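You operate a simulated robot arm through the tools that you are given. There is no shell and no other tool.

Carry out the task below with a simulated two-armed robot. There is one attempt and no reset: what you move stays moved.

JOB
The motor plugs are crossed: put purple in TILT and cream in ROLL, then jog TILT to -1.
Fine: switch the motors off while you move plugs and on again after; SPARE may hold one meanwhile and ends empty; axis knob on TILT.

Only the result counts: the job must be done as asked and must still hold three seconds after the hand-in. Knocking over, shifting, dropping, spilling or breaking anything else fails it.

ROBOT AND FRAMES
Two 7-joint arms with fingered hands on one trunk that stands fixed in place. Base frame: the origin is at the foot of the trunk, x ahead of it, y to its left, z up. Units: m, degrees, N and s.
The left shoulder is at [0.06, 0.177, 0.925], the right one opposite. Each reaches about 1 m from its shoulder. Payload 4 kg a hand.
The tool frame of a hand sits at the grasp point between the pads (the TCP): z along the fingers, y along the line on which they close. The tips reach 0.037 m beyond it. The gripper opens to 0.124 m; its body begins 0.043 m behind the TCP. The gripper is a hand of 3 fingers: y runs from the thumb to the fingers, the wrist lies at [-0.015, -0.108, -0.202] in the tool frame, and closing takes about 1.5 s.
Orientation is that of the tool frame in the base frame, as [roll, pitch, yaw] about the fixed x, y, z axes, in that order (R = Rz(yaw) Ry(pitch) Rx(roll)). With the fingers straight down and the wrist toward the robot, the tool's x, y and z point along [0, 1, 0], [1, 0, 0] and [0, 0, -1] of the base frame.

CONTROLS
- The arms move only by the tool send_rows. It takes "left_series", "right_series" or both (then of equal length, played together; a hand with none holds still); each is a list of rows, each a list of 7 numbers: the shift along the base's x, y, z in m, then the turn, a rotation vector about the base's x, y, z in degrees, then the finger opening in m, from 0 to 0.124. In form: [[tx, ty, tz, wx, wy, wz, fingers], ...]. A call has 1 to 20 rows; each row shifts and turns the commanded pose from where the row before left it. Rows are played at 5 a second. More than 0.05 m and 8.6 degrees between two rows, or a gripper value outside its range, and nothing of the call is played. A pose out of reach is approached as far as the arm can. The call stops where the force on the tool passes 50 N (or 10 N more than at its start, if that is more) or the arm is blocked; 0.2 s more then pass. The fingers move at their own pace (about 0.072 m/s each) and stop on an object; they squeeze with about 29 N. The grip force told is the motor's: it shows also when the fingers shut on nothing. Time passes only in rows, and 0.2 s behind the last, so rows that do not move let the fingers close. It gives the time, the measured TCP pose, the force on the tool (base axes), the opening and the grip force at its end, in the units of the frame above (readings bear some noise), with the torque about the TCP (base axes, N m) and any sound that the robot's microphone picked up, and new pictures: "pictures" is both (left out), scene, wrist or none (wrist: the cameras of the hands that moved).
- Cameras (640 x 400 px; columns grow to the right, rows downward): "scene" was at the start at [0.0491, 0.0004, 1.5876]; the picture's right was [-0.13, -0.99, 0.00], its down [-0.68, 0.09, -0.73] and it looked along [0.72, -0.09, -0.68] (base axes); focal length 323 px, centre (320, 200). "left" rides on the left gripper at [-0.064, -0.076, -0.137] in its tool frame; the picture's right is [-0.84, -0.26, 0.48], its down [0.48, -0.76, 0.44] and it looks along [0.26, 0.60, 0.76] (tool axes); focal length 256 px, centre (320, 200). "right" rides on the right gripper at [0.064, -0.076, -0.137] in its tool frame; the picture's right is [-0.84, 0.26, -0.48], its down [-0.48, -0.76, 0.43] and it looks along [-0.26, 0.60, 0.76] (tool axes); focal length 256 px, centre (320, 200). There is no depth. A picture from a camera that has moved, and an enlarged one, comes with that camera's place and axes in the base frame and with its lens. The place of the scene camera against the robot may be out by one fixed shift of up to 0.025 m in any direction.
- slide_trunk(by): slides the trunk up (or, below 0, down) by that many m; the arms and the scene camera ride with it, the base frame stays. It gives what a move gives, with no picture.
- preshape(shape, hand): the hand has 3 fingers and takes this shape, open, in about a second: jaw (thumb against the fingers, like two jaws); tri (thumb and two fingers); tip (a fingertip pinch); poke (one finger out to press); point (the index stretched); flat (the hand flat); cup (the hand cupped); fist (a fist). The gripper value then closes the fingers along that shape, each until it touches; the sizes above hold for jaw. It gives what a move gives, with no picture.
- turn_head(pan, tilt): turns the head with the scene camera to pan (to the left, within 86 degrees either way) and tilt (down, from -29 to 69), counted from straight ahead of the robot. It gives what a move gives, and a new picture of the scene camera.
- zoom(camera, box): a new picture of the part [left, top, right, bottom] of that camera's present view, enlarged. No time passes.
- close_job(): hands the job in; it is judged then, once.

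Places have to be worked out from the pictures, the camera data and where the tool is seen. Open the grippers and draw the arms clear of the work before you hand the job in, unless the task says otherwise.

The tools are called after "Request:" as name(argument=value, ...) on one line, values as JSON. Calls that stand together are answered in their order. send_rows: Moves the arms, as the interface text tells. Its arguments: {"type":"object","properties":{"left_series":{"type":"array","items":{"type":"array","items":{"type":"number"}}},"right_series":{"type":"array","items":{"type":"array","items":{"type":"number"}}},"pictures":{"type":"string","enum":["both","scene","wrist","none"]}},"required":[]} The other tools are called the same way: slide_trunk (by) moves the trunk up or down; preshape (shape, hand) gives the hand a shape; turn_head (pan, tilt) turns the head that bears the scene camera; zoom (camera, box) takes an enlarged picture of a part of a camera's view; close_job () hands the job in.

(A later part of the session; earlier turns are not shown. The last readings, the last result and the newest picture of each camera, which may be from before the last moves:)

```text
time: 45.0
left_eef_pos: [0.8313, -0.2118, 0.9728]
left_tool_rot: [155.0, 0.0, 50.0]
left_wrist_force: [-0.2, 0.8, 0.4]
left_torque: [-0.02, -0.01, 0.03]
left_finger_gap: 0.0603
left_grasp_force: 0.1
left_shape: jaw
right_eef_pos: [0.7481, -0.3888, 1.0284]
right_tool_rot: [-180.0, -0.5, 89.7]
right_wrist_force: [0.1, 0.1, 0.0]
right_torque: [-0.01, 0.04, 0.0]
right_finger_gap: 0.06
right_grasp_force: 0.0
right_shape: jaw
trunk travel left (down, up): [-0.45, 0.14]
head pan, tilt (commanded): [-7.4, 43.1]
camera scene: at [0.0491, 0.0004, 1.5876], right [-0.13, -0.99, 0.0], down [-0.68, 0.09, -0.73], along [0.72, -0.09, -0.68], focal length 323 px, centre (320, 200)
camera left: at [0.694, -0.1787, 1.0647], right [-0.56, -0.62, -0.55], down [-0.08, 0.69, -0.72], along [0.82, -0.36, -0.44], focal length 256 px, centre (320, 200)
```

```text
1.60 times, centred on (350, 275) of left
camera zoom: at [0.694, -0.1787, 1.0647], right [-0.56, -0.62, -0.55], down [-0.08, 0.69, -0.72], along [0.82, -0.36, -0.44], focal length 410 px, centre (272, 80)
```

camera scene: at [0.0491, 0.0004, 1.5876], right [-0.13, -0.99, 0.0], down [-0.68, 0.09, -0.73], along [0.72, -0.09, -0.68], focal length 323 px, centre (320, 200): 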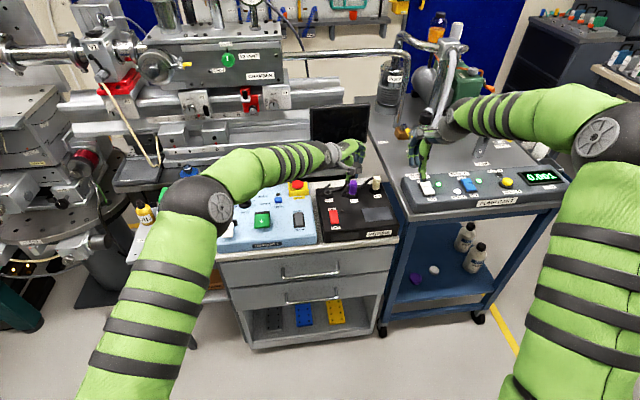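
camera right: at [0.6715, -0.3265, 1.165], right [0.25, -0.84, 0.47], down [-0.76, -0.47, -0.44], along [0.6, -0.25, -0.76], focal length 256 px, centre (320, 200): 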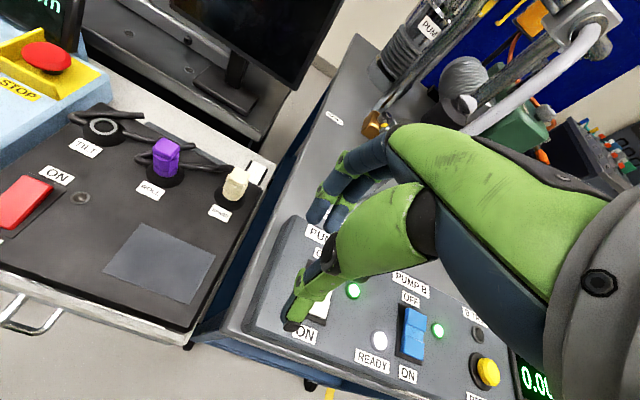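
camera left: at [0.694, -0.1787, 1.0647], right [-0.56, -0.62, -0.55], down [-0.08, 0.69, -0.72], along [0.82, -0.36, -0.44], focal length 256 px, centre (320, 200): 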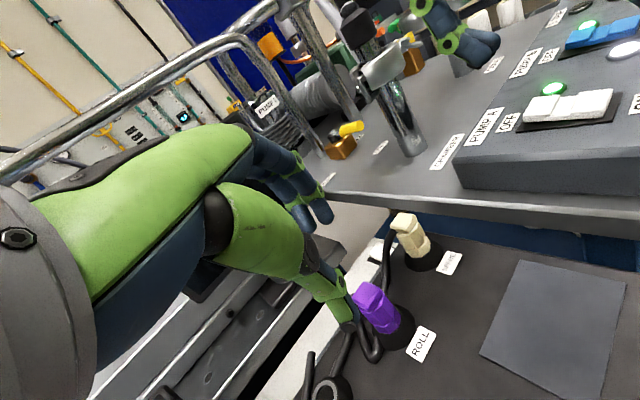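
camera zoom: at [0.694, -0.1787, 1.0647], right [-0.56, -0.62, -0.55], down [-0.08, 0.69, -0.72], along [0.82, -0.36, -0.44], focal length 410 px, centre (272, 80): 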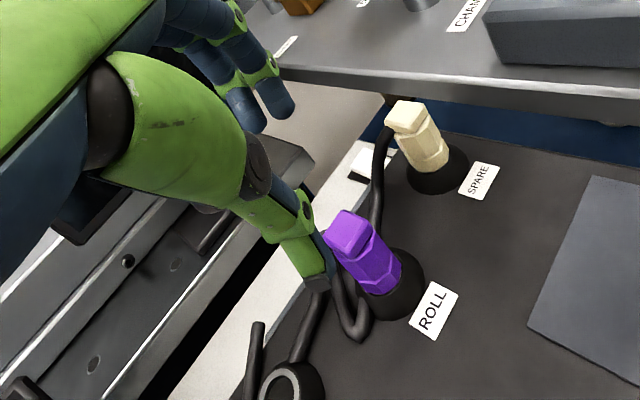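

Thumb and fingertips project where expected, with the plug ~2.6 mm off sideways. I'll correct that and lower the left hand around purple.

Request:
send_rows(left_series=[[-0.0016, -0.002, -0.02, 0, 0, 0, 0.06], [0, 0, -0.02, 0, 0, 0, 0.06], [0, 0, -0.018, 0, 0, 0, 0.06], [0, 0, -0.01, 0, 0, 0, 0.06], [0, 0, 0, 0, 0, 0, 0.05], [0, 0, 0, 0, 0, 0, 0.05]], pictures="none")

Request:
zoom(camera="right", box=[120, 90, 220, 190])

Request:
zoom(camera="scene", box=[330, 155, 390, 210])

Request:
zoom(camera="left", box=[260, 170, 440, 350])

```text
time: 46.4
left_eef_pos: [0.829, -0.2183, 0.9036]
left_tool_rot: [155.0, 0.0, 49.9]
left_wrist_force: [-0.8, 0.4, -0.8]
left_torque: [-0.02, 0.0, 0.0]
left_finger_gap: 0.0506
left_grasp_force: 0.0
left_shape: jaw
right_eef_pos: [0.7464, -0.3892, 1.0278]
right_tool_rot: [-180.0, -0.7, 89.7]
right_wrist_force: [0.7, 0.6, -0.5]
right_torque: [0.03, 0.01, 0.04]
right_finger_gap: 0.0597
right_grasp_force: 0.1
right_shape: jaw
trunk travel left (down, up): [-0.45, 0.14]
head pan, tilt (commanded): [-7.4, 43.1]
```

```text
4.00 times, centred on (170, 140) of right
camera zoom: at [0.6718, -0.3268, 1.1644], right [0.25, -0.84, 0.47], down [-0.76, -0.47, -0.44], along [0.6, -0.25, -0.76], focal length 1024 px, centre (920, 440)
```

zoom: 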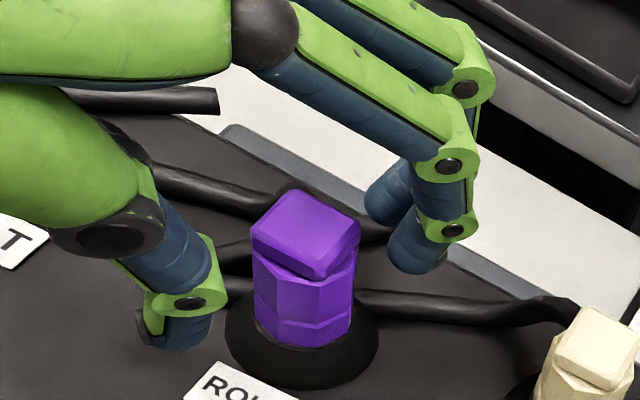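

```text
7.27 times, centred on (360, 182) of scene
camera zoom: at [0.0493, 0.0002, 1.5876], right [-0.13, -0.99, 0.0], down [-0.68, 0.09, -0.73], along [0.72, -0.09, -0.68], focal length 2350 px, centre (29, 327)
```

zoom: 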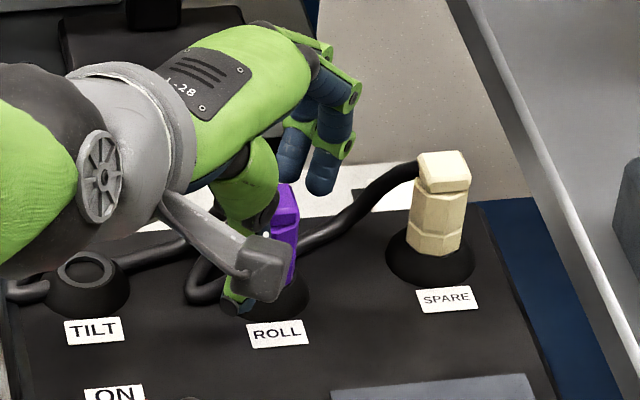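

```text
2.22 times, centred on (350, 260) of left
camera zoom: at [0.6922, -0.1844, 0.9957], right [-0.56, -0.62, -0.55], down [-0.08, 0.69, -0.72], along [0.82, -0.36, -0.44], focal length 569 px, centre (253, 67)
```

zoom: 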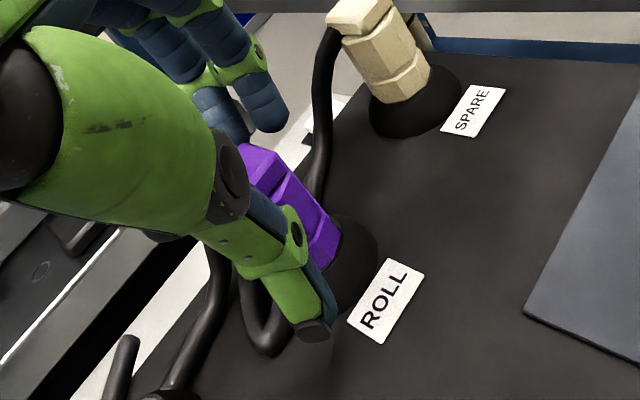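

In the right wrist view the thumb and finger gaps around purple look balanced. I'll close partway to 0.034 and check before squeezing.

Request:
send_rows(left_series=[[0, 0, 0, 0, 0, 0, 0.042], [0, 0, 0, 0, 0, 0, 0.034], [0, 0, 0, 0, 0, 0, 0.034], [0, 0, 0, 0, 0, 0, 0.034]], pictures="none")

Request:
zoom(camera="right", box=[120, 90, 220, 190])

Request:
zoom(camera="scene", box=[330, 155, 390, 210])

```text
time: 47.4
left_eef_pos: [0.8286, -0.2169, 0.9031]
left_tool_rot: [155.0, 0.0, 49.9]
left_wrist_force: [0.1, -0.1, 0.1]
left_torque: [0.01, 0.0, 0.01]
left_finger_gap: 0.0344
left_grasp_force: 0.1
left_shape: jaw
right_eef_pos: [0.7489, -0.3893, 1.0273]
right_tool_rot: [-180.0, -0.7, 89.7]
right_wrist_force: [-0.2, -1.2, -0.1]
right_torque: [0.01, 0.02, 0.02]
right_finger_gap: 0.06
right_grasp_force: 0.1
right_shape: jaw
trunk travel left (down, up): [-0.45, 0.14]
head pan, tilt (commanded): [-7.4, 43.1]
```

```text
4.00 times, centred on (170, 140) of right
camera zoom: at [0.6718, -0.3268, 1.1644], right [0.25, -0.84, 0.47], down [-0.76, -0.47, -0.44], along [0.6, -0.25, -0.76], focal length 1024 px, centre (920, 440)
```

zoom: 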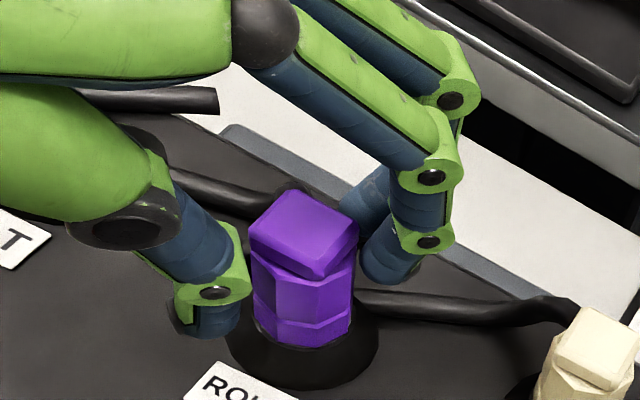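

```text
7.27 times, centred on (360, 182) of scene
camera zoom: at [0.0493, 0.0003, 1.5876], right [-0.13, -0.99, 0.0], down [-0.68, 0.09, -0.73], along [0.72, -0.09, -0.68], focal length 2350 px, centre (29, 327)
```

zoom: 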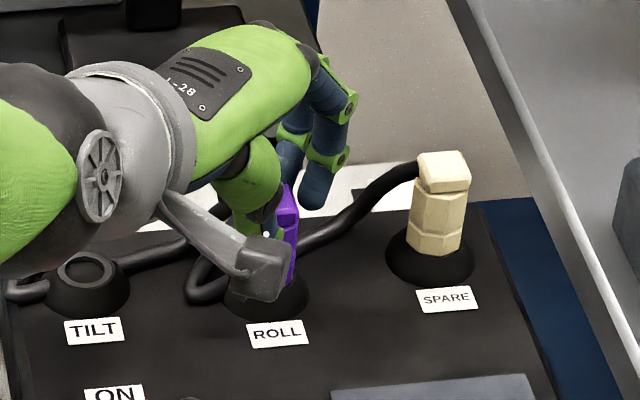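

No contact force yet and both sides nearly touching. Closing fully now.

Request:
send_rows(left_series=[[0, 0, 0, 0, 0, 0, 0.028], [0, 0, 0, 0, 0, 0, 0.02], [0, 0, 0, 0, 0, 0, 0.0], [0, 0, 0, 0, 0, 0, 0.0], [0, 0, 0, 0, 0, 0, 0.0]], pictures="none")

Request:
zoom(camera="right", box=[120, 90, 220, 190])

Request:
zoom(camera="left", box=[260, 170, 440, 350])

```text
time: 48.6
left_eef_pos: [0.829, -0.2163, 0.9052]
left_tool_rot: [154.9, 0.0, 50.0]
left_wrist_force: [-0.3, -0.4, 4.8]
left_torque: [-0.01, -0.02, -0.01]
left_finger_gap: 0.0211
left_grasp_force: 28.8
left_shape: jaw
right_eef_pos: [0.7475, -0.3891, 1.0278]
right_tool_rot: [180.0, -0.6, 89.6]
right_wrist_force: [-0.2, 0.0, -0.1]
right_torque: [-0.01, -0.07, -0.01]
right_finger_gap: 0.0598
right_grasp_force: 0.0
right_shape: jaw
trunk travel left (down, up): [-0.45, 0.14]
head pan, tilt (commanded): [-7.4, 43.1]
```

```text
4.00 times, centred on (170, 140) of right
camera zoom: at [0.6715, -0.3267, 1.1647], right [0.25, -0.84, 0.47], down [-0.76, -0.47, -0.44], along [0.6, -0.25, -0.76], focal length 1024 px, centre (920, 440)
```

zoom: 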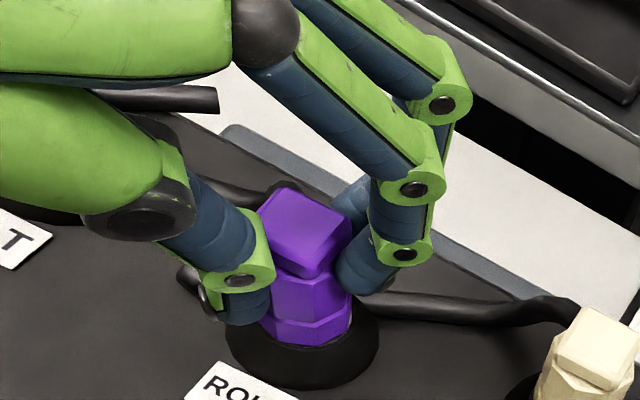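

```text
2.22 times, centred on (350, 260) of left
camera zoom: at [0.6919, -0.1844, 0.9963], right [-0.56, -0.62, -0.55], down [-0.07, 0.69, -0.72], along [0.82, -0.36, -0.44], focal length 569 px, centre (253, 67)
```

zoom: 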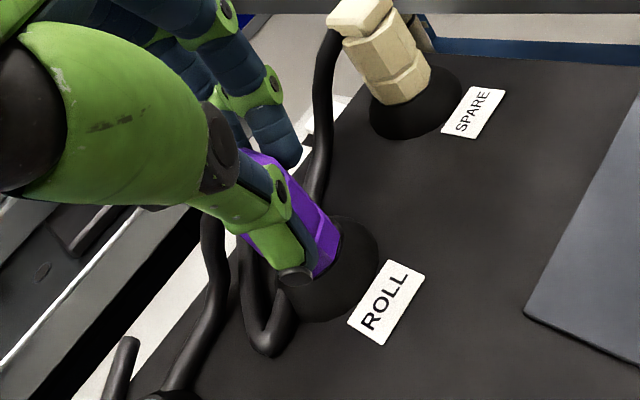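

Purple is gripped, upright and nearly load-free. Pulling straight up in small steps.

Request:
send_rows(left_series=[[0, 0, 0.004, 0, 0, 0, 0], [0, 0, 0.006, 0, 0, 0, 0], [0, 0, 0.01, 0, 0, 0, 0], [0, 0, 0.015, 0, 0, 0, 0], [0, 0, 0.02, 0, 0, 0, 0], [0, 0, 0.02, 0, 0, 0, 0], [0, 0, 0, 0, 0, 0, 0]], pictures="none")

Request:
zoom(camera="right", box=[60, 50, 240, 210])

Request:
zoom(camera="scene", box=[310, 135, 400, 215])

Request:
zoom(camera="left", box=[240, 170, 440, 400])

```text
time: 50.2
left_eef_pos: [0.831, -0.2134, 0.9784]
left_tool_rot: [155.0, 0.0, 49.9]
left_wrist_force: [0.2, 0.1, 0.2]
left_torque: [-0.01, 0.04, -0.02]
left_finger_gap: 0.0206
left_grasp_force: 29.4
left_shape: jaw
right_eef_pos: [0.748, -0.388, 1.028]
right_tool_rot: [-180.0, -0.6, 89.7]
right_wrist_force: [-0.3, -0.5, 0.1]
right_torque: [0.0, -0.03, -0.01]
right_finger_gap: 0.0602
right_grasp_force: 0.0
right_shape: jaw
trunk travel left (down, up): [-0.45, 0.14]
head pan, tilt (commanded): [-7.4, 43.1]
```

```text
2.50 times, centred on (150, 130) of right
camera zoom: at [0.6719, -0.3268, 1.1643], right [0.25, -0.84, 0.47], down [-0.76, -0.47, -0.44], along [0.6, -0.25, -0.76], focal length 640 px, centre (745, 375)
```

zoom: 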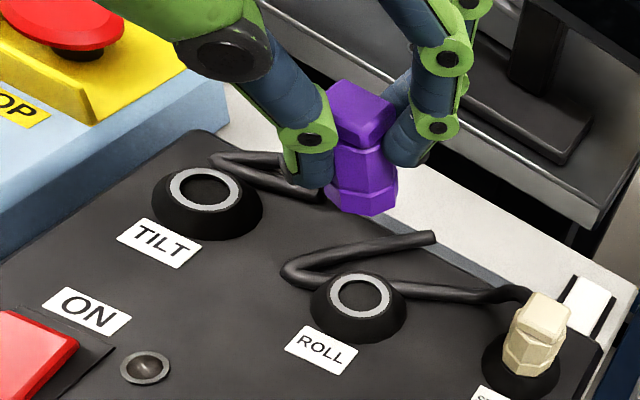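

```text
5.00 times, centred on (355, 175) of scene
camera zoom: at [0.0494, 0.0002, 1.5875], right [-0.13, -0.99, 0.0], down [-0.68, 0.09, -0.73], along [0.72, -0.09, -0.68], focal length 1616 px, centre (145, 325)
```

zoom: 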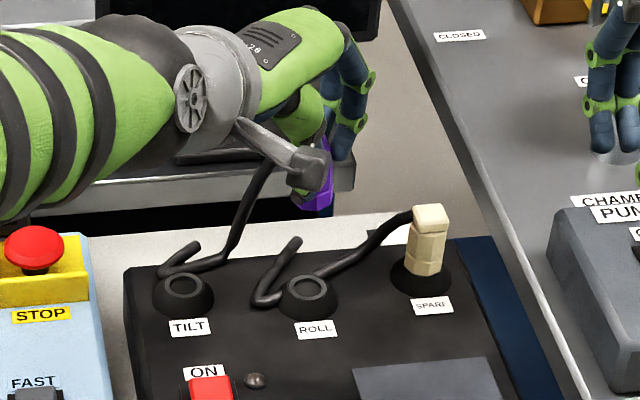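

```text
1.74 times, centred on (340, 285) of left
camera zoom: at [0.695, -0.182, 1.0711], right [-0.56, -0.62, -0.55], down [-0.08, 0.69, -0.72], along [0.82, -0.36, -0.44], focal length 445 px, centre (285, 52)
```

zoom: 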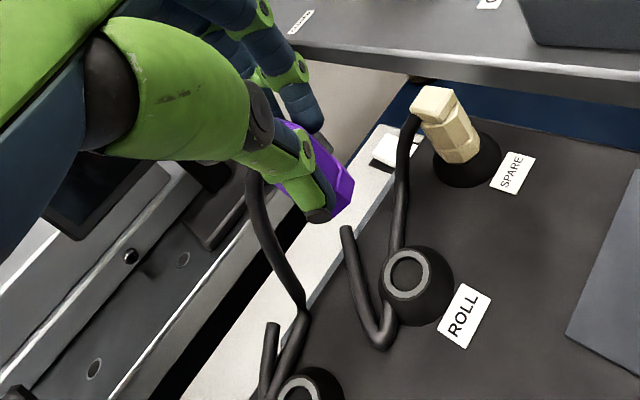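

Purple is out; ROLL ring is near (0.844, -0.226) and TILT at (0.8575, -0.1435). I'll carry purple over TILT and see how its cable behaves.

Request:
send_rows(left_series=[[0.0035, 0.0206, 0.01, 0, 0, 0, 0], [0.0035, 0.0206, 0.01, 0, 0, 0, 0], [0.0035, 0.0206, 0, 0, 0, 0, 0], [0.0033, 0.0207, 0, 0, 0, 0, 0], [0, 0, 0, 0, 0, 0, 0], [0, 0, 0, 0, 0, 0, 0]], pictures="none")

Request:
zoom(camera="right", box=[20, 20, 240, 210])

Request:
zoom(camera="scene", box=[300, 125, 400, 215])

Request:
zoom(camera="left", box=[240, 170, 440, 400])

```text
time: 51.6
left_eef_pos: [0.8434, -0.1338, 0.998]
left_tool_rot: [155.0, 0.0, 50.0]
left_wrist_force: [-0.4, 0.2, 0.1]
left_torque: [-0.01, 0.0, 0.04]
left_finger_gap: 0.0208
left_grasp_force: 29.5
left_shape: jaw
right_eef_pos: [0.7478, -0.3887, 1.027]
right_tool_rot: [-180.0, -0.6, 89.7]
right_wrist_force: [-0.1, -0.3, 0.0]
right_torque: [0.01, -0.02, 0.02]
right_finger_gap: 0.0596
right_grasp_force: 0.1
right_shape: jaw
trunk travel left (down, up): [-0.45, 0.14]
head pan, tilt (commanded): [-7.4, 43.1]
```

```text
2.11 times, centred on (130, 115) of right
camera zoom: at [0.6719, -0.3267, 1.1644], right [0.25, -0.84, 0.47], down [-0.76, -0.48, -0.44], along [0.6, -0.25, -0.76], focal length 539 px, centre (720, 379)
```

zoom: 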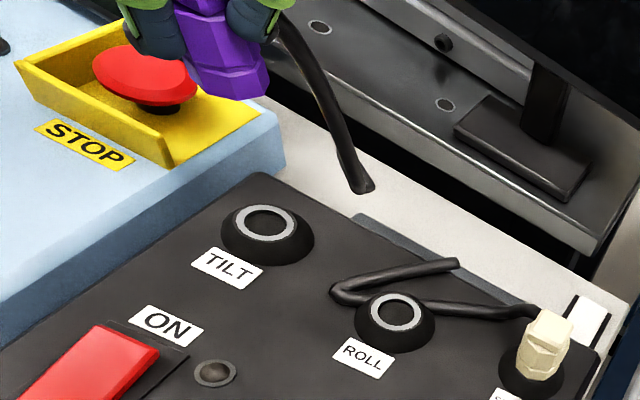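

```text
4.44 times, centred on (350, 170) of scene
camera zoom: at [0.0493, 0.0002, 1.5876], right [-0.13, -0.99, 0.0], down [-0.68, 0.09, -0.73], along [0.72, -0.09, -0.68], focal length 1436 px, centre (187, 333)
```

zoom: 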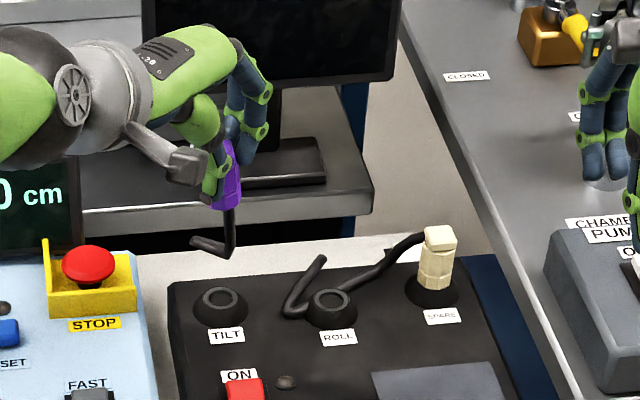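

```text
1.74 times, centred on (340, 285) of left
camera zoom: at [0.7066, -0.1008, 1.0896], right [-0.56, -0.62, -0.55], down [-0.08, 0.69, -0.72], along [0.82, -0.36, -0.44], focal length 445 px, centre (285, 52)
```

zoom: 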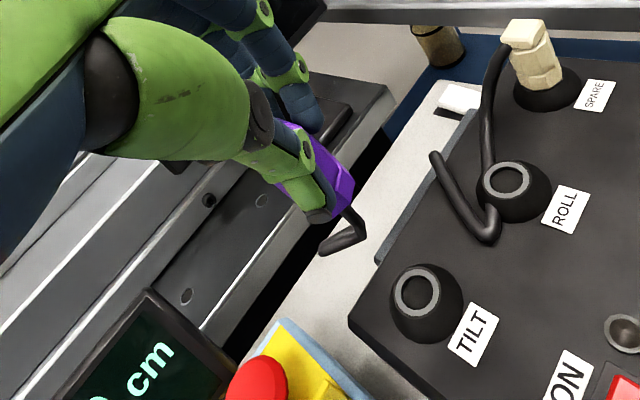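

Purple hangs over TILT with its cable dangling clear behind. I'll lower to about 2 cm above the seat and compare against the ring.

Request:
send_rows(left_series=[[0, 0, -0.025, 0, 0, 0, 0], [0, 0, -0.025, 0, 0, 0, 0], [0, 0, -0.02, 0, 0, 0, 0], [0, 0, 0, 0, 0, 0, 0]], pictures="none")

Request:
zoom(camera="right", box=[70, 60, 150, 150])

Request:
zoom(camera="scene", box=[320, 150, 380, 210])

Request:
zoom(camera="left", box=[260, 200, 420, 400])

```text
time: 52.6
left_eef_pos: [0.8454, -0.1331, 0.9297]
left_tool_rot: [155.0, -0.1, 50.0]
left_wrist_force: [-0.5, -0.1, 0.4]
left_torque: [-0.03, 0.02, -0.03]
left_finger_gap: 0.0207
left_grasp_force: 29.5
left_shape: jaw
right_eef_pos: [0.7489, -0.3887, 1.0272]
right_tool_rot: [-180.0, -0.5, 89.6]
right_wrist_force: [0.5, -0.9, 0.2]
right_torque: [-0.01, 0.0, 0.03]
right_finger_gap: 0.06
right_grasp_force: 0.1
right_shape: jaw
trunk travel left (down, up): [-0.45, 0.14]
head pan, tilt (commanded): [-7.4, 43.1]
```

```text
4.44 times, centred on (110, 105) of right
camera zoom: at [0.6719, -0.3268, 1.1644], right [0.25, -0.84, 0.47], down [-0.76, -0.47, -0.44], along [0.6, -0.25, -0.76], focal length 1138 px, centre (1253, 622)
```

zoom: 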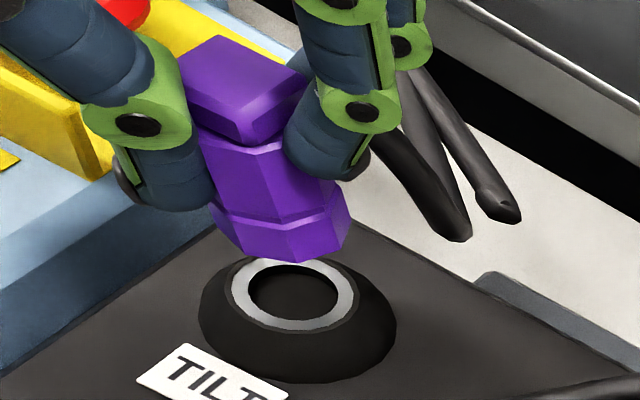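

```text
6.67 times, centred on (350, 180) of scene
camera zoom: at [0.0493, 0.0003, 1.5876], right [-0.13, -0.99, 0.0], down [-0.68, 0.09, -0.73], along [0.72, -0.09, -0.68], focal length 2154 px, centre (120, 333)
```

zoom: 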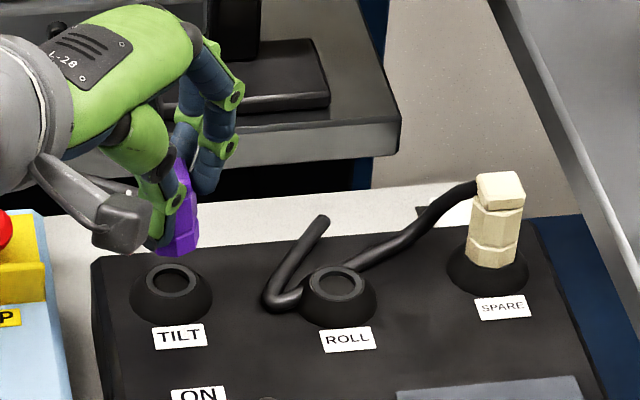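

```text
2.00 times, centred on (340, 300) of left
camera zoom: at [0.7073, -0.1015, 1.0211], right [-0.56, -0.62, -0.55], down [-0.08, 0.69, -0.72], along [0.82, -0.36, -0.44], focal length 512 px, centre (280, 0)
```

zoom: 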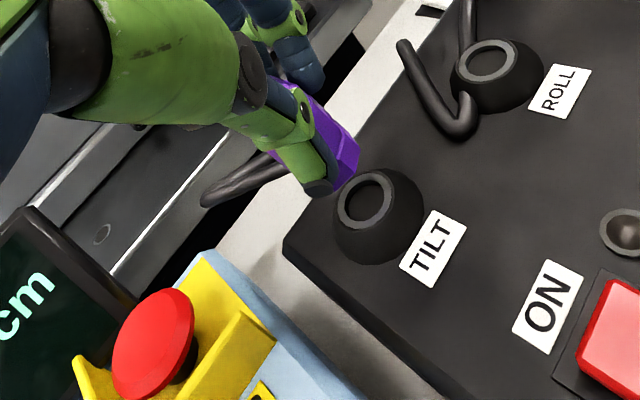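

Purple leans ~4° toward the thumb as cream did, and its base is ~2 mm too far forward. I'll apply the same uprighting turn with compensation and lower a bit more.

Request:
send_rows(left_series=[[0.0008, -0.0027, 0.0013, 2.57, 3.06, 0, 0], [0, 0, -0.01, 0, 0, 0, 0], [0, 0, 0, 0, 0, 0, 0], [0, 0, 0, 0, 0, 0, 0]], pictures="none")

Request:
zoom(camera="right", box=[70, 60, 150, 150])

Request:
zoom(camera="scene", box=[325, 165, 365, 205])

Request:
zoom(camera="left", box=[280, 200, 420, 340])

```text
time: 53.6
left_eef_pos: [0.8445, -0.1378, 0.921]
left_tool_rot: [159.0, -0.1, 50.1]
left_wrist_force: [-0.9, -0.4, -0.1]
left_torque: [0.0, -0.01, 0.03]
left_finger_gap: 0.0199
left_grasp_force: 28.8
left_shape: jaw
right_eef_pos: [0.748, -0.3887, 1.0273]
right_tool_rot: [180.0, -0.5, 89.8]
right_wrist_force: [0.3, -0.1, 0.1]
right_torque: [-0.02, 0.02, -0.02]
right_finger_gap: 0.0598
right_grasp_force: 0.1
right_shape: jaw
trunk travel left (down, up): [-0.45, 0.14]
head pan, tilt (commanded): [-7.4, 43.1]
```

```text
4.44 times, centred on (110, 105) of right
camera zoom: at [0.6718, -0.3268, 1.1644], right [0.25, -0.84, 0.47], down [-0.76, -0.47, -0.44], along [0.6, -0.25, -0.76], focal length 1138 px, centre (1253, 622)
```

zoom: 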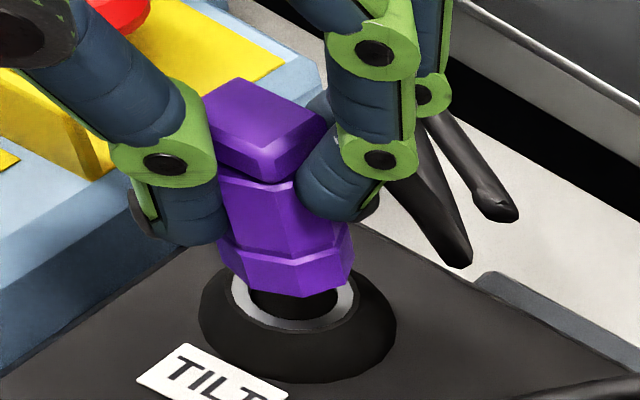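

```text
10.00 times, centred on (345, 185) of scene
camera zoom: at [0.0493, 0.0002, 1.5876], right [-0.13, -0.99, 0.0], down [-0.68, 0.09, -0.73], along [0.72, -0.09, -0.68], focal length 3231 px, centre (70, 350)
```

zoom: 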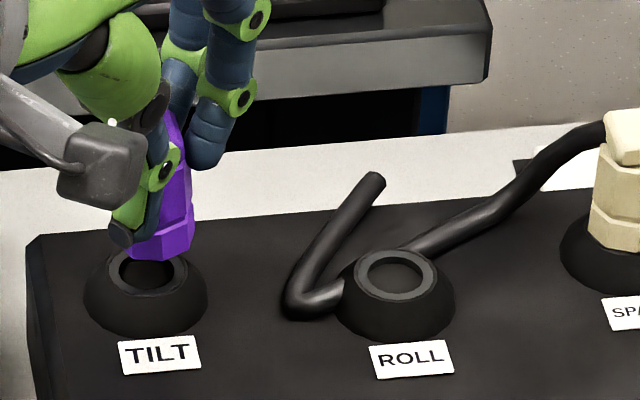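

```text
2.86 times, centred on (350, 270) of left
camera zoom: at [0.7125, -0.1097, 1.0214], right [-0.59, -0.6, -0.54], down [-0.11, 0.73, -0.68], along [0.8, -0.34, -0.5], focal length 731 px, centre (234, 0)
```

zoom: 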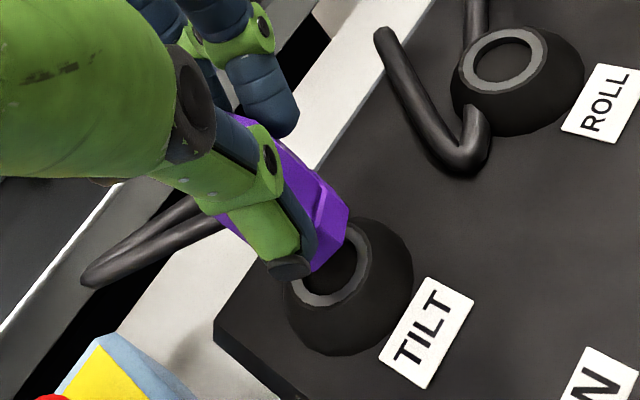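

Upright now; scene view and the readings both say the base is ~2–3 mm too far right (−y). I'll shift it and lower gently into TILT.

Request:
send_rows(left_series=[[0.001, 0.0027, -0.003, 0, 0, 0, 0], [0, 0, -0.004, 0, 0, 0, 0], [0, 0, -0.004, 0, 0, 0, 0], [0, 0, 0, 0, 0, 0, 0]], pictures="none")

Request:
zoom(camera="right", box=[70, 60, 150, 150])

Request:
zoom(camera="scene", box=[325, 165, 365, 205])

```text
time: 54.6
left_eef_pos: [0.846, -0.1336, 0.909]
left_tool_rot: [159.0, 0.0, 49.9]
left_wrist_force: [0.2, -0.3, -0.3]
left_torque: [0.0, 0.01, -0.02]
left_finger_gap: 0.0203
left_grasp_force: 28.8
left_shape: jaw
right_eef_pos: [0.7479, -0.3896, 1.0276]
right_tool_rot: [-180.0, -0.5, 89.7]
right_wrist_force: [-0.1, -0.9, 0.2]
right_torque: [-0.03, 0.02, 0.02]
right_finger_gap: 0.0597
right_grasp_force: 0.1
right_shape: jaw
trunk travel left (down, up): [-0.45, 0.14]
head pan, tilt (commanded): [-7.4, 43.1]
```

```text
4.44 times, centred on (110, 105) of right
camera zoom: at [0.6719, -0.3268, 1.1644], right [0.25, -0.84, 0.47], down [-0.76, -0.47, -0.44], along [0.6, -0.25, -0.76], focal length 1138 px, centre (1253, 622)
```

zoom: 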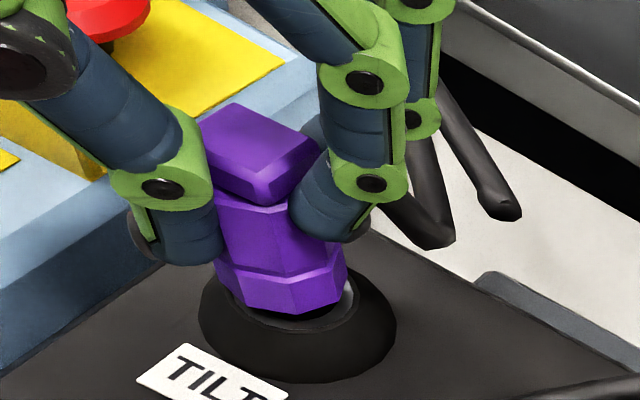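

```text
10.00 times, centred on (345, 185) of scene
camera zoom: at [0.0493, 0.0003, 1.5876], right [-0.13, -0.99, 0.0], down [-0.68, 0.09, -0.73], along [0.72, -0.09, -0.68], focal length 3231 px, centre (70, 350)
```

zoom: 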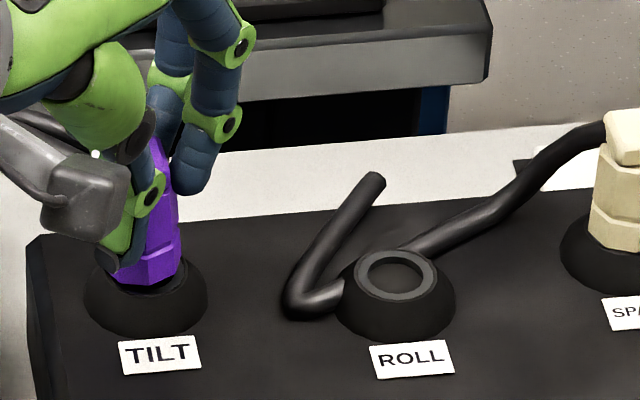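

Within ~1 mm now. Continuing down into TILT until it bottoms.

Request:
send_rows(left_series=[[0.0005, -0.0008, -0.003, 0, 0, 0, 0], [0, 0, -0.003, 0, 0, 0, 0], [0, 0, -0.003, 0, 0, 0, 0], [0, 0, 0, 0, 0, 0, 0]], pictures="none")

Request:
zoom(camera="right", box=[70, 60, 150, 150])

Request:
zoom(camera="scene", box=[325, 165, 365, 205])

```text
time: 55.6
left_eef_pos: [0.8456, -0.1359, 0.9051]
left_tool_rot: [158.7, 0.0, 49.8]
left_wrist_force: [-7.8, -1.2, 17.8]
left_torque: [-0.03, 0.0, -0.09]
left_finger_gap: 0.0197
left_grasp_force: 28.7
left_shape: jaw
right_eef_pos: [0.7467, -0.389, 1.0299]
right_tool_rot: [180.0, -0.6, 89.8]
right_wrist_force: [-0.5, 0.1, 0.4]
right_torque: [0.0, 0.03, 0.0]
right_finger_gap: 0.0597
right_grasp_force: 0.1
right_shape: jaw
trunk travel left (down, up): [-0.45, 0.14]
head pan, tilt (commanded): [-7.4, 43.1]
```

```text
4.44 times, centred on (110, 105) of right
camera zoom: at [0.6699, -0.3268, 1.1658], right [0.25, -0.84, 0.47], down [-0.76, -0.47, -0.44], along [0.6, -0.25, -0.76], focal length 1138 px, centre (1253, 622)
```

zoom: 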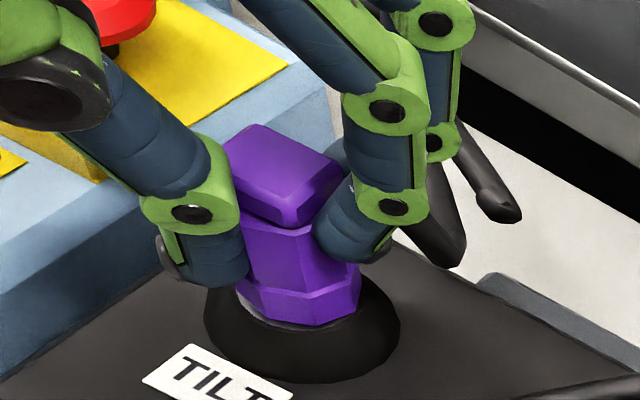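

```text
10.00 times, centred on (345, 185) of scene
camera zoom: at [0.0467, 0.0004, 1.5879], right [-0.13, -0.99, 0.0], down [-0.68, 0.09, -0.73], along [0.73, -0.09, -0.68], focal length 3231 px, centre (70, 350)
```

zoom: 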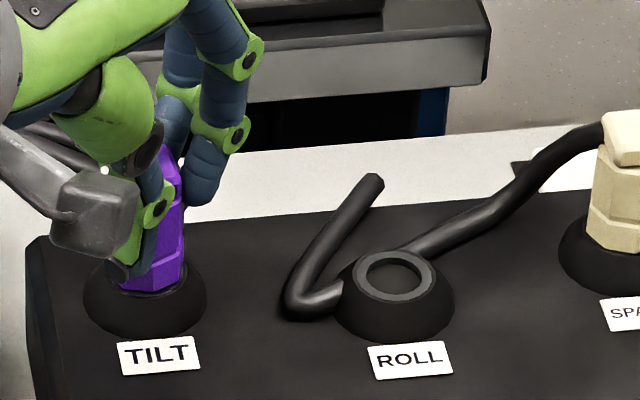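

It rests ~2–3 mm high with a -8 N push along x, so the plug is slightly too far in +x. I'll ease up, shift 2 mm back, and press again.

Request:
send_rows(left_series=[[0, 0, 0.004, 0, 0, 0, 0], [-0.002, -0.0003, 0, 0, 0, 0, 0], [0, 0, -0.003, 0, 0, 0, 0], [0, 0, -0.002, 0, 0, 0, 0], [0, 0, 0, 0, 0, 0, 0]], pictures="none")

Request:
zoom(camera="right", box=[70, 60, 150, 150])

Request:
zoom(camera="scene", box=[325, 165, 365, 205])

```text
time: 56.8
left_eef_pos: [0.8435, -0.1359, 0.9022]
left_tool_rot: [158.6, 0.1, 49.9]
left_wrist_force: [-3.6, -2.4, 24.2]
left_torque: [-0.12, -0.08, -0.06]
left_finger_gap: 0.019
left_grasp_force: 29.1
left_shape: jaw
right_eef_pos: [0.7471, -0.3893, 1.0292]
right_tool_rot: [179.9, -0.6, 89.7]
right_wrist_force: [0.0, 0.9, 0.0]
right_torque: [0.03, -0.01, 0.02]
right_finger_gap: 0.0598
right_grasp_force: 0.0
right_shape: jaw
trunk travel left (down, up): [-0.45, 0.14]
head pan, tilt (commanded): [-7.4, 43.1]
```

```text
4.44 times, centred on (110, 105) of right
camera zoom: at [0.6699, -0.3267, 1.1659], right [0.25, -0.84, 0.47], down [-0.76, -0.48, -0.44], along [0.6, -0.25, -0.76], focal length 1138 px, centre (1253, 622)
```

zoom: 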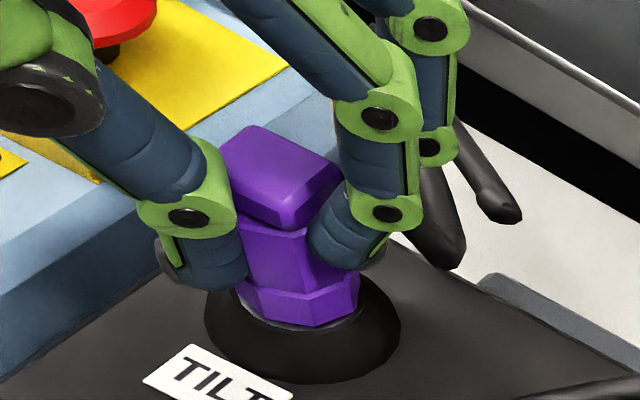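

```text
10.00 times, centred on (345, 185) of scene
camera zoom: at [0.0466, 0.0004, 1.5878], right [-0.13, -0.99, 0.0], down [-0.68, 0.09, -0.73], along [0.73, -0.09, -0.68], focal length 3231 px, centre (70, 350)
```

zoom: 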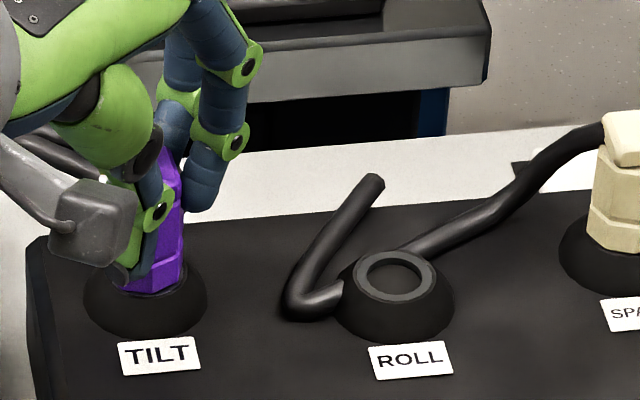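

Pressing at 24 N; I'll zoom hard on the plug's base to see whether it is really seated.

Request:
zoom(camera="right", box=[95, 105, 135, 145])

Request:
zoom(camera="left", box=[300, 220, 400, 320])

Request:
zoom(camera="scene", box=[330, 180, 350, 200])

```text
10.00 times, centred on (115, 125) of right
camera zoom: at [0.6699, -0.3267, 1.1659], right [0.25, -0.84, 0.47], down [-0.76, -0.48, -0.44], along [0.6, -0.25, -0.76], focal length 2560 px, centre (2370, 950)
```

zoom: 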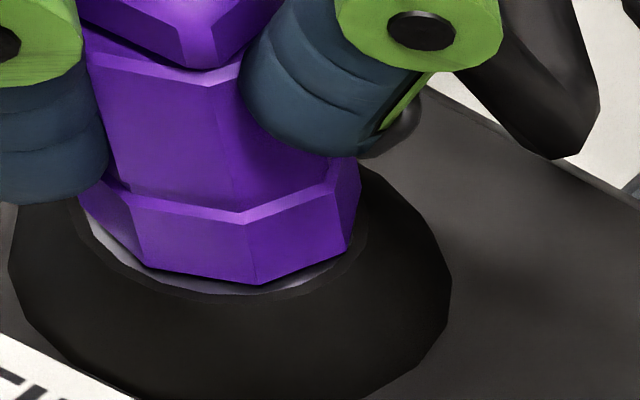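

```text
4.00 times, centred on (350, 270) of left
camera zoom: at [0.7116, -0.1074, 1.0029], right [-0.59, -0.6, -0.54], down [-0.11, 0.72, -0.68], along [0.8, -0.34, -0.49], focal length 1024 px, centre (200, -80)
```

zoom: 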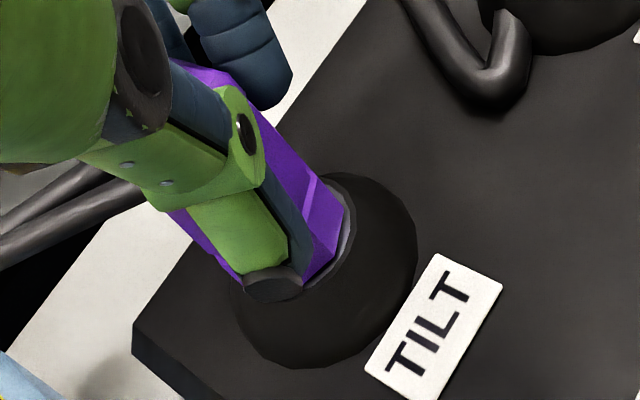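

```text
16.00 times, centred on (340, 190) of scene
camera zoom: at [0.0466, 0.0004, 1.5878], right [-0.13, -0.99, 0.0], down [-0.68, 0.09, -0.73], along [0.73, -0.09, -0.68], focal length 5170 px, centre (0, 360)
```

zoom: 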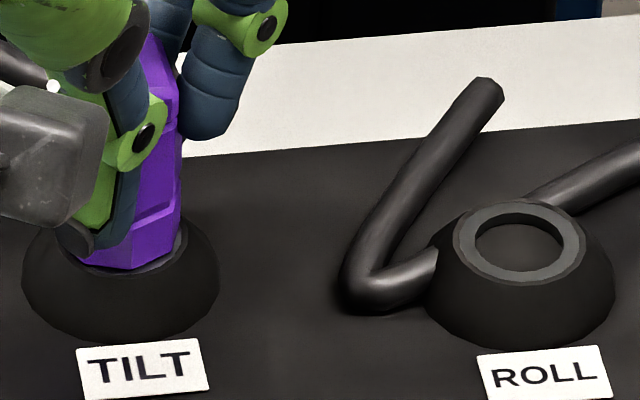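

For comparison I'll look at how cream's base looks when seated in SPARE.

Request:
zoom(camera="right", box=[210, 160, 260, 210])

Request:
zoom(camera="scene", box=[366, 172, 386, 196])

```text
8.00 times, centred on (235, 185) of right
camera zoom: at [0.6699, -0.3267, 1.1659], right [0.25, -0.84, 0.47], down [-0.76, -0.48, -0.44], along [0.6, -0.25, -0.76], focal length 2048 px, centre (1000, 320)
```

zoom: 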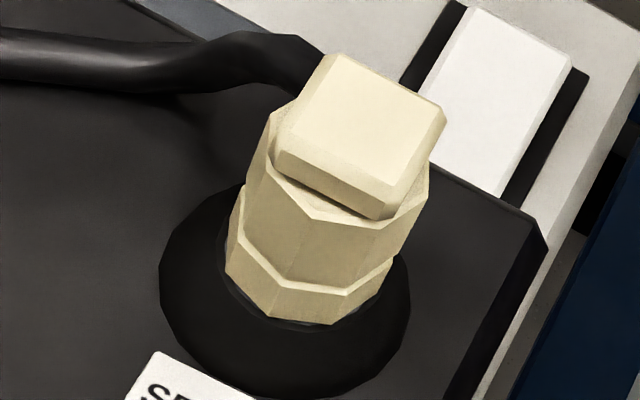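

```text
16.00 times, centred on (376, 184) of scene
camera zoom: at [0.0466, 0.0004, 1.5878], right [-0.13, -0.99, 0.0], down [-0.68, 0.09, -0.73], along [0.73, -0.09, -0.68], focal length 5170 px, centre (-576, 456)
```

zoom: 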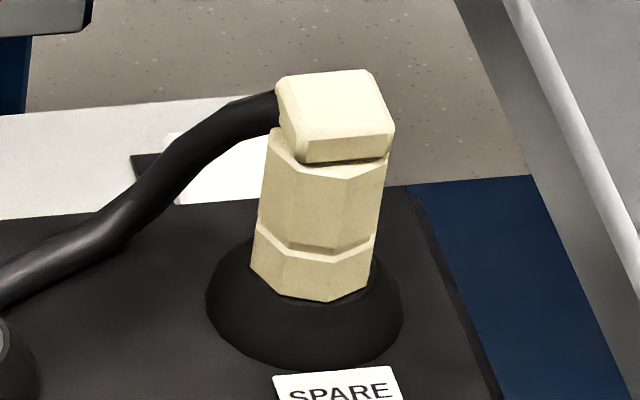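

Seated cream hides the ring; purple still shows it, so it is ~1.5–2 mm high. I'll ease the push, shift along the remaining side force, and see if it draws in.

Request:
send_rows(left_series=[[0, 0, 0.005, 0, 0, 0, 0], [-0.0018, -0.0012, 0, 0, 0, 0, 0], [0, 0, 0, 0, 0, 0, 0]], pictures="none")

Request:
zoom(camera="right", box=[75, 75, 145, 145])

Request:
zoom(camera="scene", box=[330, 170, 354, 200])

```text
time: 57.6
left_eef_pos: [0.8412, -0.1343, 0.9034]
left_tool_rot: [159.1, 0.1, 50.0]
left_wrist_force: [1.9, -1.3, 7.2]
left_torque: [-0.05, -0.15, -0.03]
left_finger_gap: 0.0189
left_grasp_force: 29.0
left_shape: jaw
right_eef_pos: [0.7482, -0.3894, 1.0284]
right_tool_rot: [179.9, -0.6, 89.7]
right_wrist_force: [0.4, -0.2, -0.4]
right_torque: [0.01, 0.0, 0.02]
right_finger_gap: 0.0596
right_grasp_force: 0.1
right_shape: jaw
trunk travel left (down, up): [-0.45, 0.14]
head pan, tilt (commanded): [-7.4, 43.1]
```

```text
5.71 times, centred on (110, 110) of right
camera zoom: at [0.6716, -0.3266, 1.1646], right [0.25, -0.84, 0.47], down [-0.76, -0.48, -0.44], along [0.6, -0.25, -0.76], focal length 1463 px, centre (1520, 714)
```

zoom: 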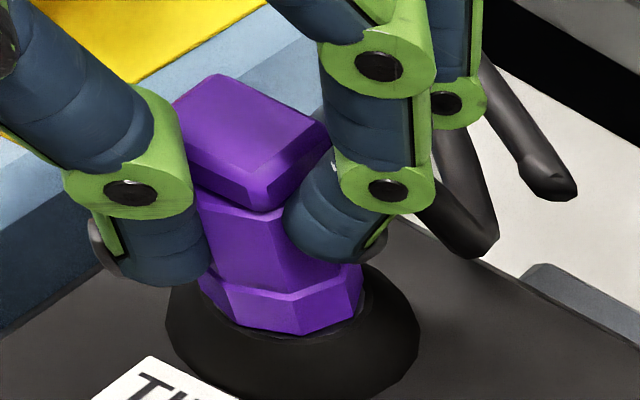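

```text
13.33 times, centred on (342, 185) of scene
camera zoom: at [0.0488, 0.0004, 1.5875], right [-0.13, -0.99, 0.0], down [-0.68, 0.09, -0.73], along [0.72, -0.09, -0.68], focal length 4308 px, centre (27, 400)
```

zoom: 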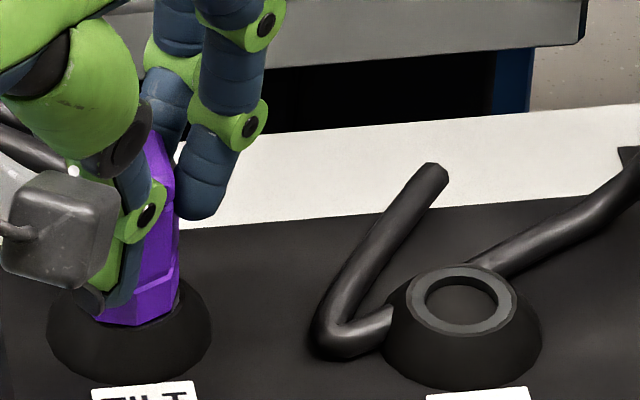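

The ring is now hidden: purple dropped into TILT and stands upright. I'll press briefly to confirm, relieve, then open and lift away.

Request:
send_rows(left_series=[[0, 0, -0.003, 0, 0, 0, 0], [0, 0, -0.002, 0, 0, 0, 0], [0, 0, 0, 0, 0, 0, 0]], pictures="none")

Request:
zoom(camera="right", box=[75, 75, 145, 145])

```text
time: 58.4
left_eef_pos: [0.8419, -0.1368, 0.9021]
left_tool_rot: [158.8, 0.0, 49.9]
left_wrist_force: [-2.6, 3.6, 19.9]
left_torque: [0.14, 0.0, 0.03]
left_finger_gap: 0.0184
left_grasp_force: 28.9
left_shape: jaw
right_eef_pos: [0.747, -0.3884, 1.0294]
right_tool_rot: [179.9, -0.6, 89.8]
right_wrist_force: [-0.1, -0.3, -0.2]
right_torque: [0.0, 0.0, -0.01]
right_finger_gap: 0.0595
right_grasp_force: 0.2
right_shape: jaw
trunk travel left (down, up): [-0.45, 0.14]
head pan, tilt (commanded): [-7.4, 43.1]
```

```text
5.71 times, centred on (110, 110) of right
camera zoom: at [0.6702, -0.3261, 1.1657], right [0.25, -0.84, 0.47], down [-0.76, -0.48, -0.44], along [0.6, -0.25, -0.76], focal length 1463 px, centre (1520, 714)
```

zoom: 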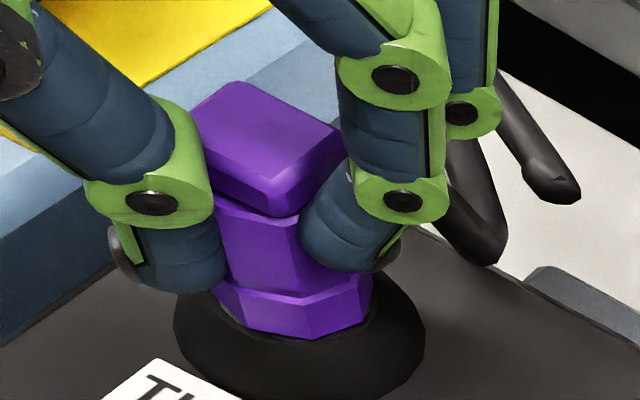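

It bottoms at 20 N with the ring covered. Relieving, opening and lifting the left hand straight up.

Request:
send_rows(left_series=[[0, 0, 0.005, 0, 0, 0, 0], [0, 0, 0, 0, 0, 0, 0.025], [0, 0, 0, 0, 0, 0, 0.035], [0, 0, 0, 0, 0, 0, 0.05], [0, 0, 0, 0, 0, 0, 0.06], [0, 0, 0.01, 0, 0, 0, 0.06], [0, 0, 0.03, 0, 0, 0, 0.06], [0, 0, 0.04, 0, 0, 0, 0.06], [0, 0, 0.03, 0, 0, 0, 0.06]], pictures="none")

Request:
zoom(camera="right", box=[60, 60, 260, 220])

Request:
zoom(camera="left", box=[260, 180, 460, 400])

Request:
zoom(camera="scene", box=[310, 145, 400, 215])

```text
time: 60.4
left_eef_pos: [0.8429, -0.136, 1.0148]
left_tool_rot: [158.9, 0.0, 49.9]
left_wrist_force: [-0.3, 0.4, -1.1]
left_torque: [-0.01, 0.01, 0.0]
left_finger_gap: 0.0599
left_grasp_force: 0.0
left_shape: jaw
right_eef_pos: [0.7479, -0.3883, 1.0272]
right_tool_rot: [180.0, -0.6, 89.7]
right_wrist_force: [-0.4, -0.1, 0.9]
right_torque: [-0.01, 0.0, 0.01]
right_finger_gap: 0.0598
right_grasp_force: 0.1
right_shape: jaw
trunk travel left (down, up): [-0.45, 0.14]
head pan, tilt (commanded): [-7.4, 43.1]
```

```text
2.50 times, centred on (160, 140) of right
camera zoom: at [0.6716, -0.3267, 1.1646], right [0.25, -0.84, 0.47], down [-0.76, -0.48, -0.44], along [0.6, -0.25, -0.76], focal length 640 px, centre (720, 350)
```

zoom: 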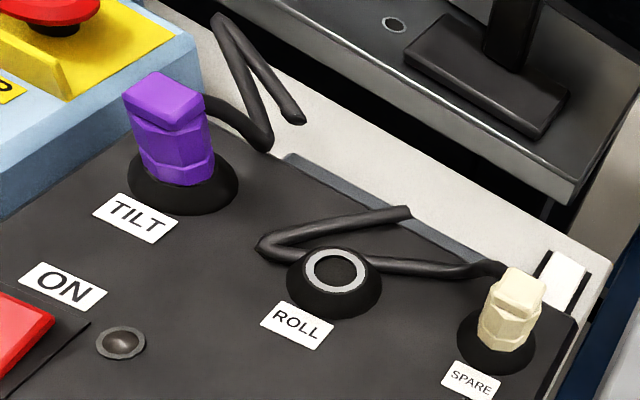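

```text
1.82 times, centred on (360, 290) of left
camera zoom: at [0.7108, -0.1094, 1.1151], right [-0.59, -0.6, -0.54], down [-0.11, 0.73, -0.68], along [0.8, -0.34, -0.5], focal length 465 px, centre (247, 36)
```

zoom: 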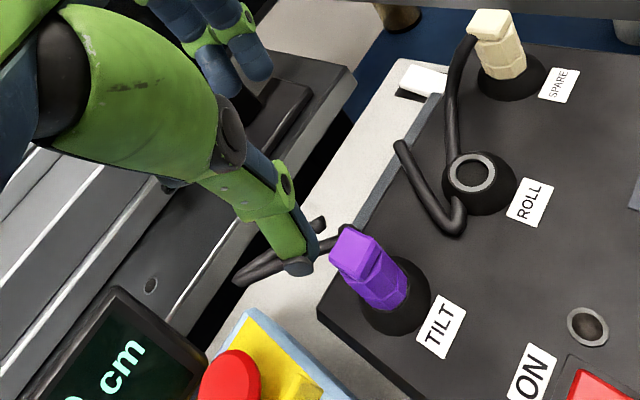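

```text
5.71 times, centred on (355, 180) of scene
camera zoom: at [0.049, 0.0003, 1.5875], right [-0.13, -0.99, 0.0], down [-0.68, 0.09, -0.73], along [0.72, -0.09, -0.68], focal length 1846 px, centre (120, 314)
```

zoom: 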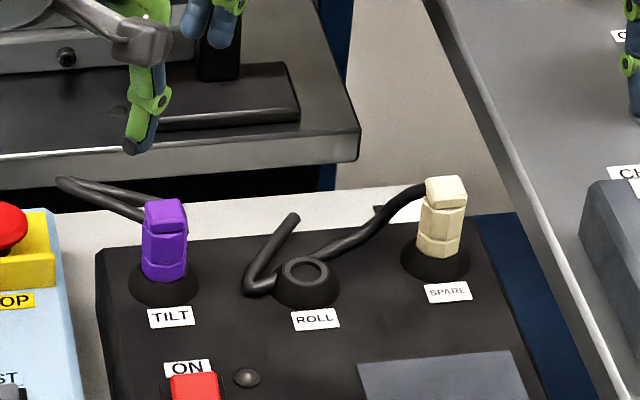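

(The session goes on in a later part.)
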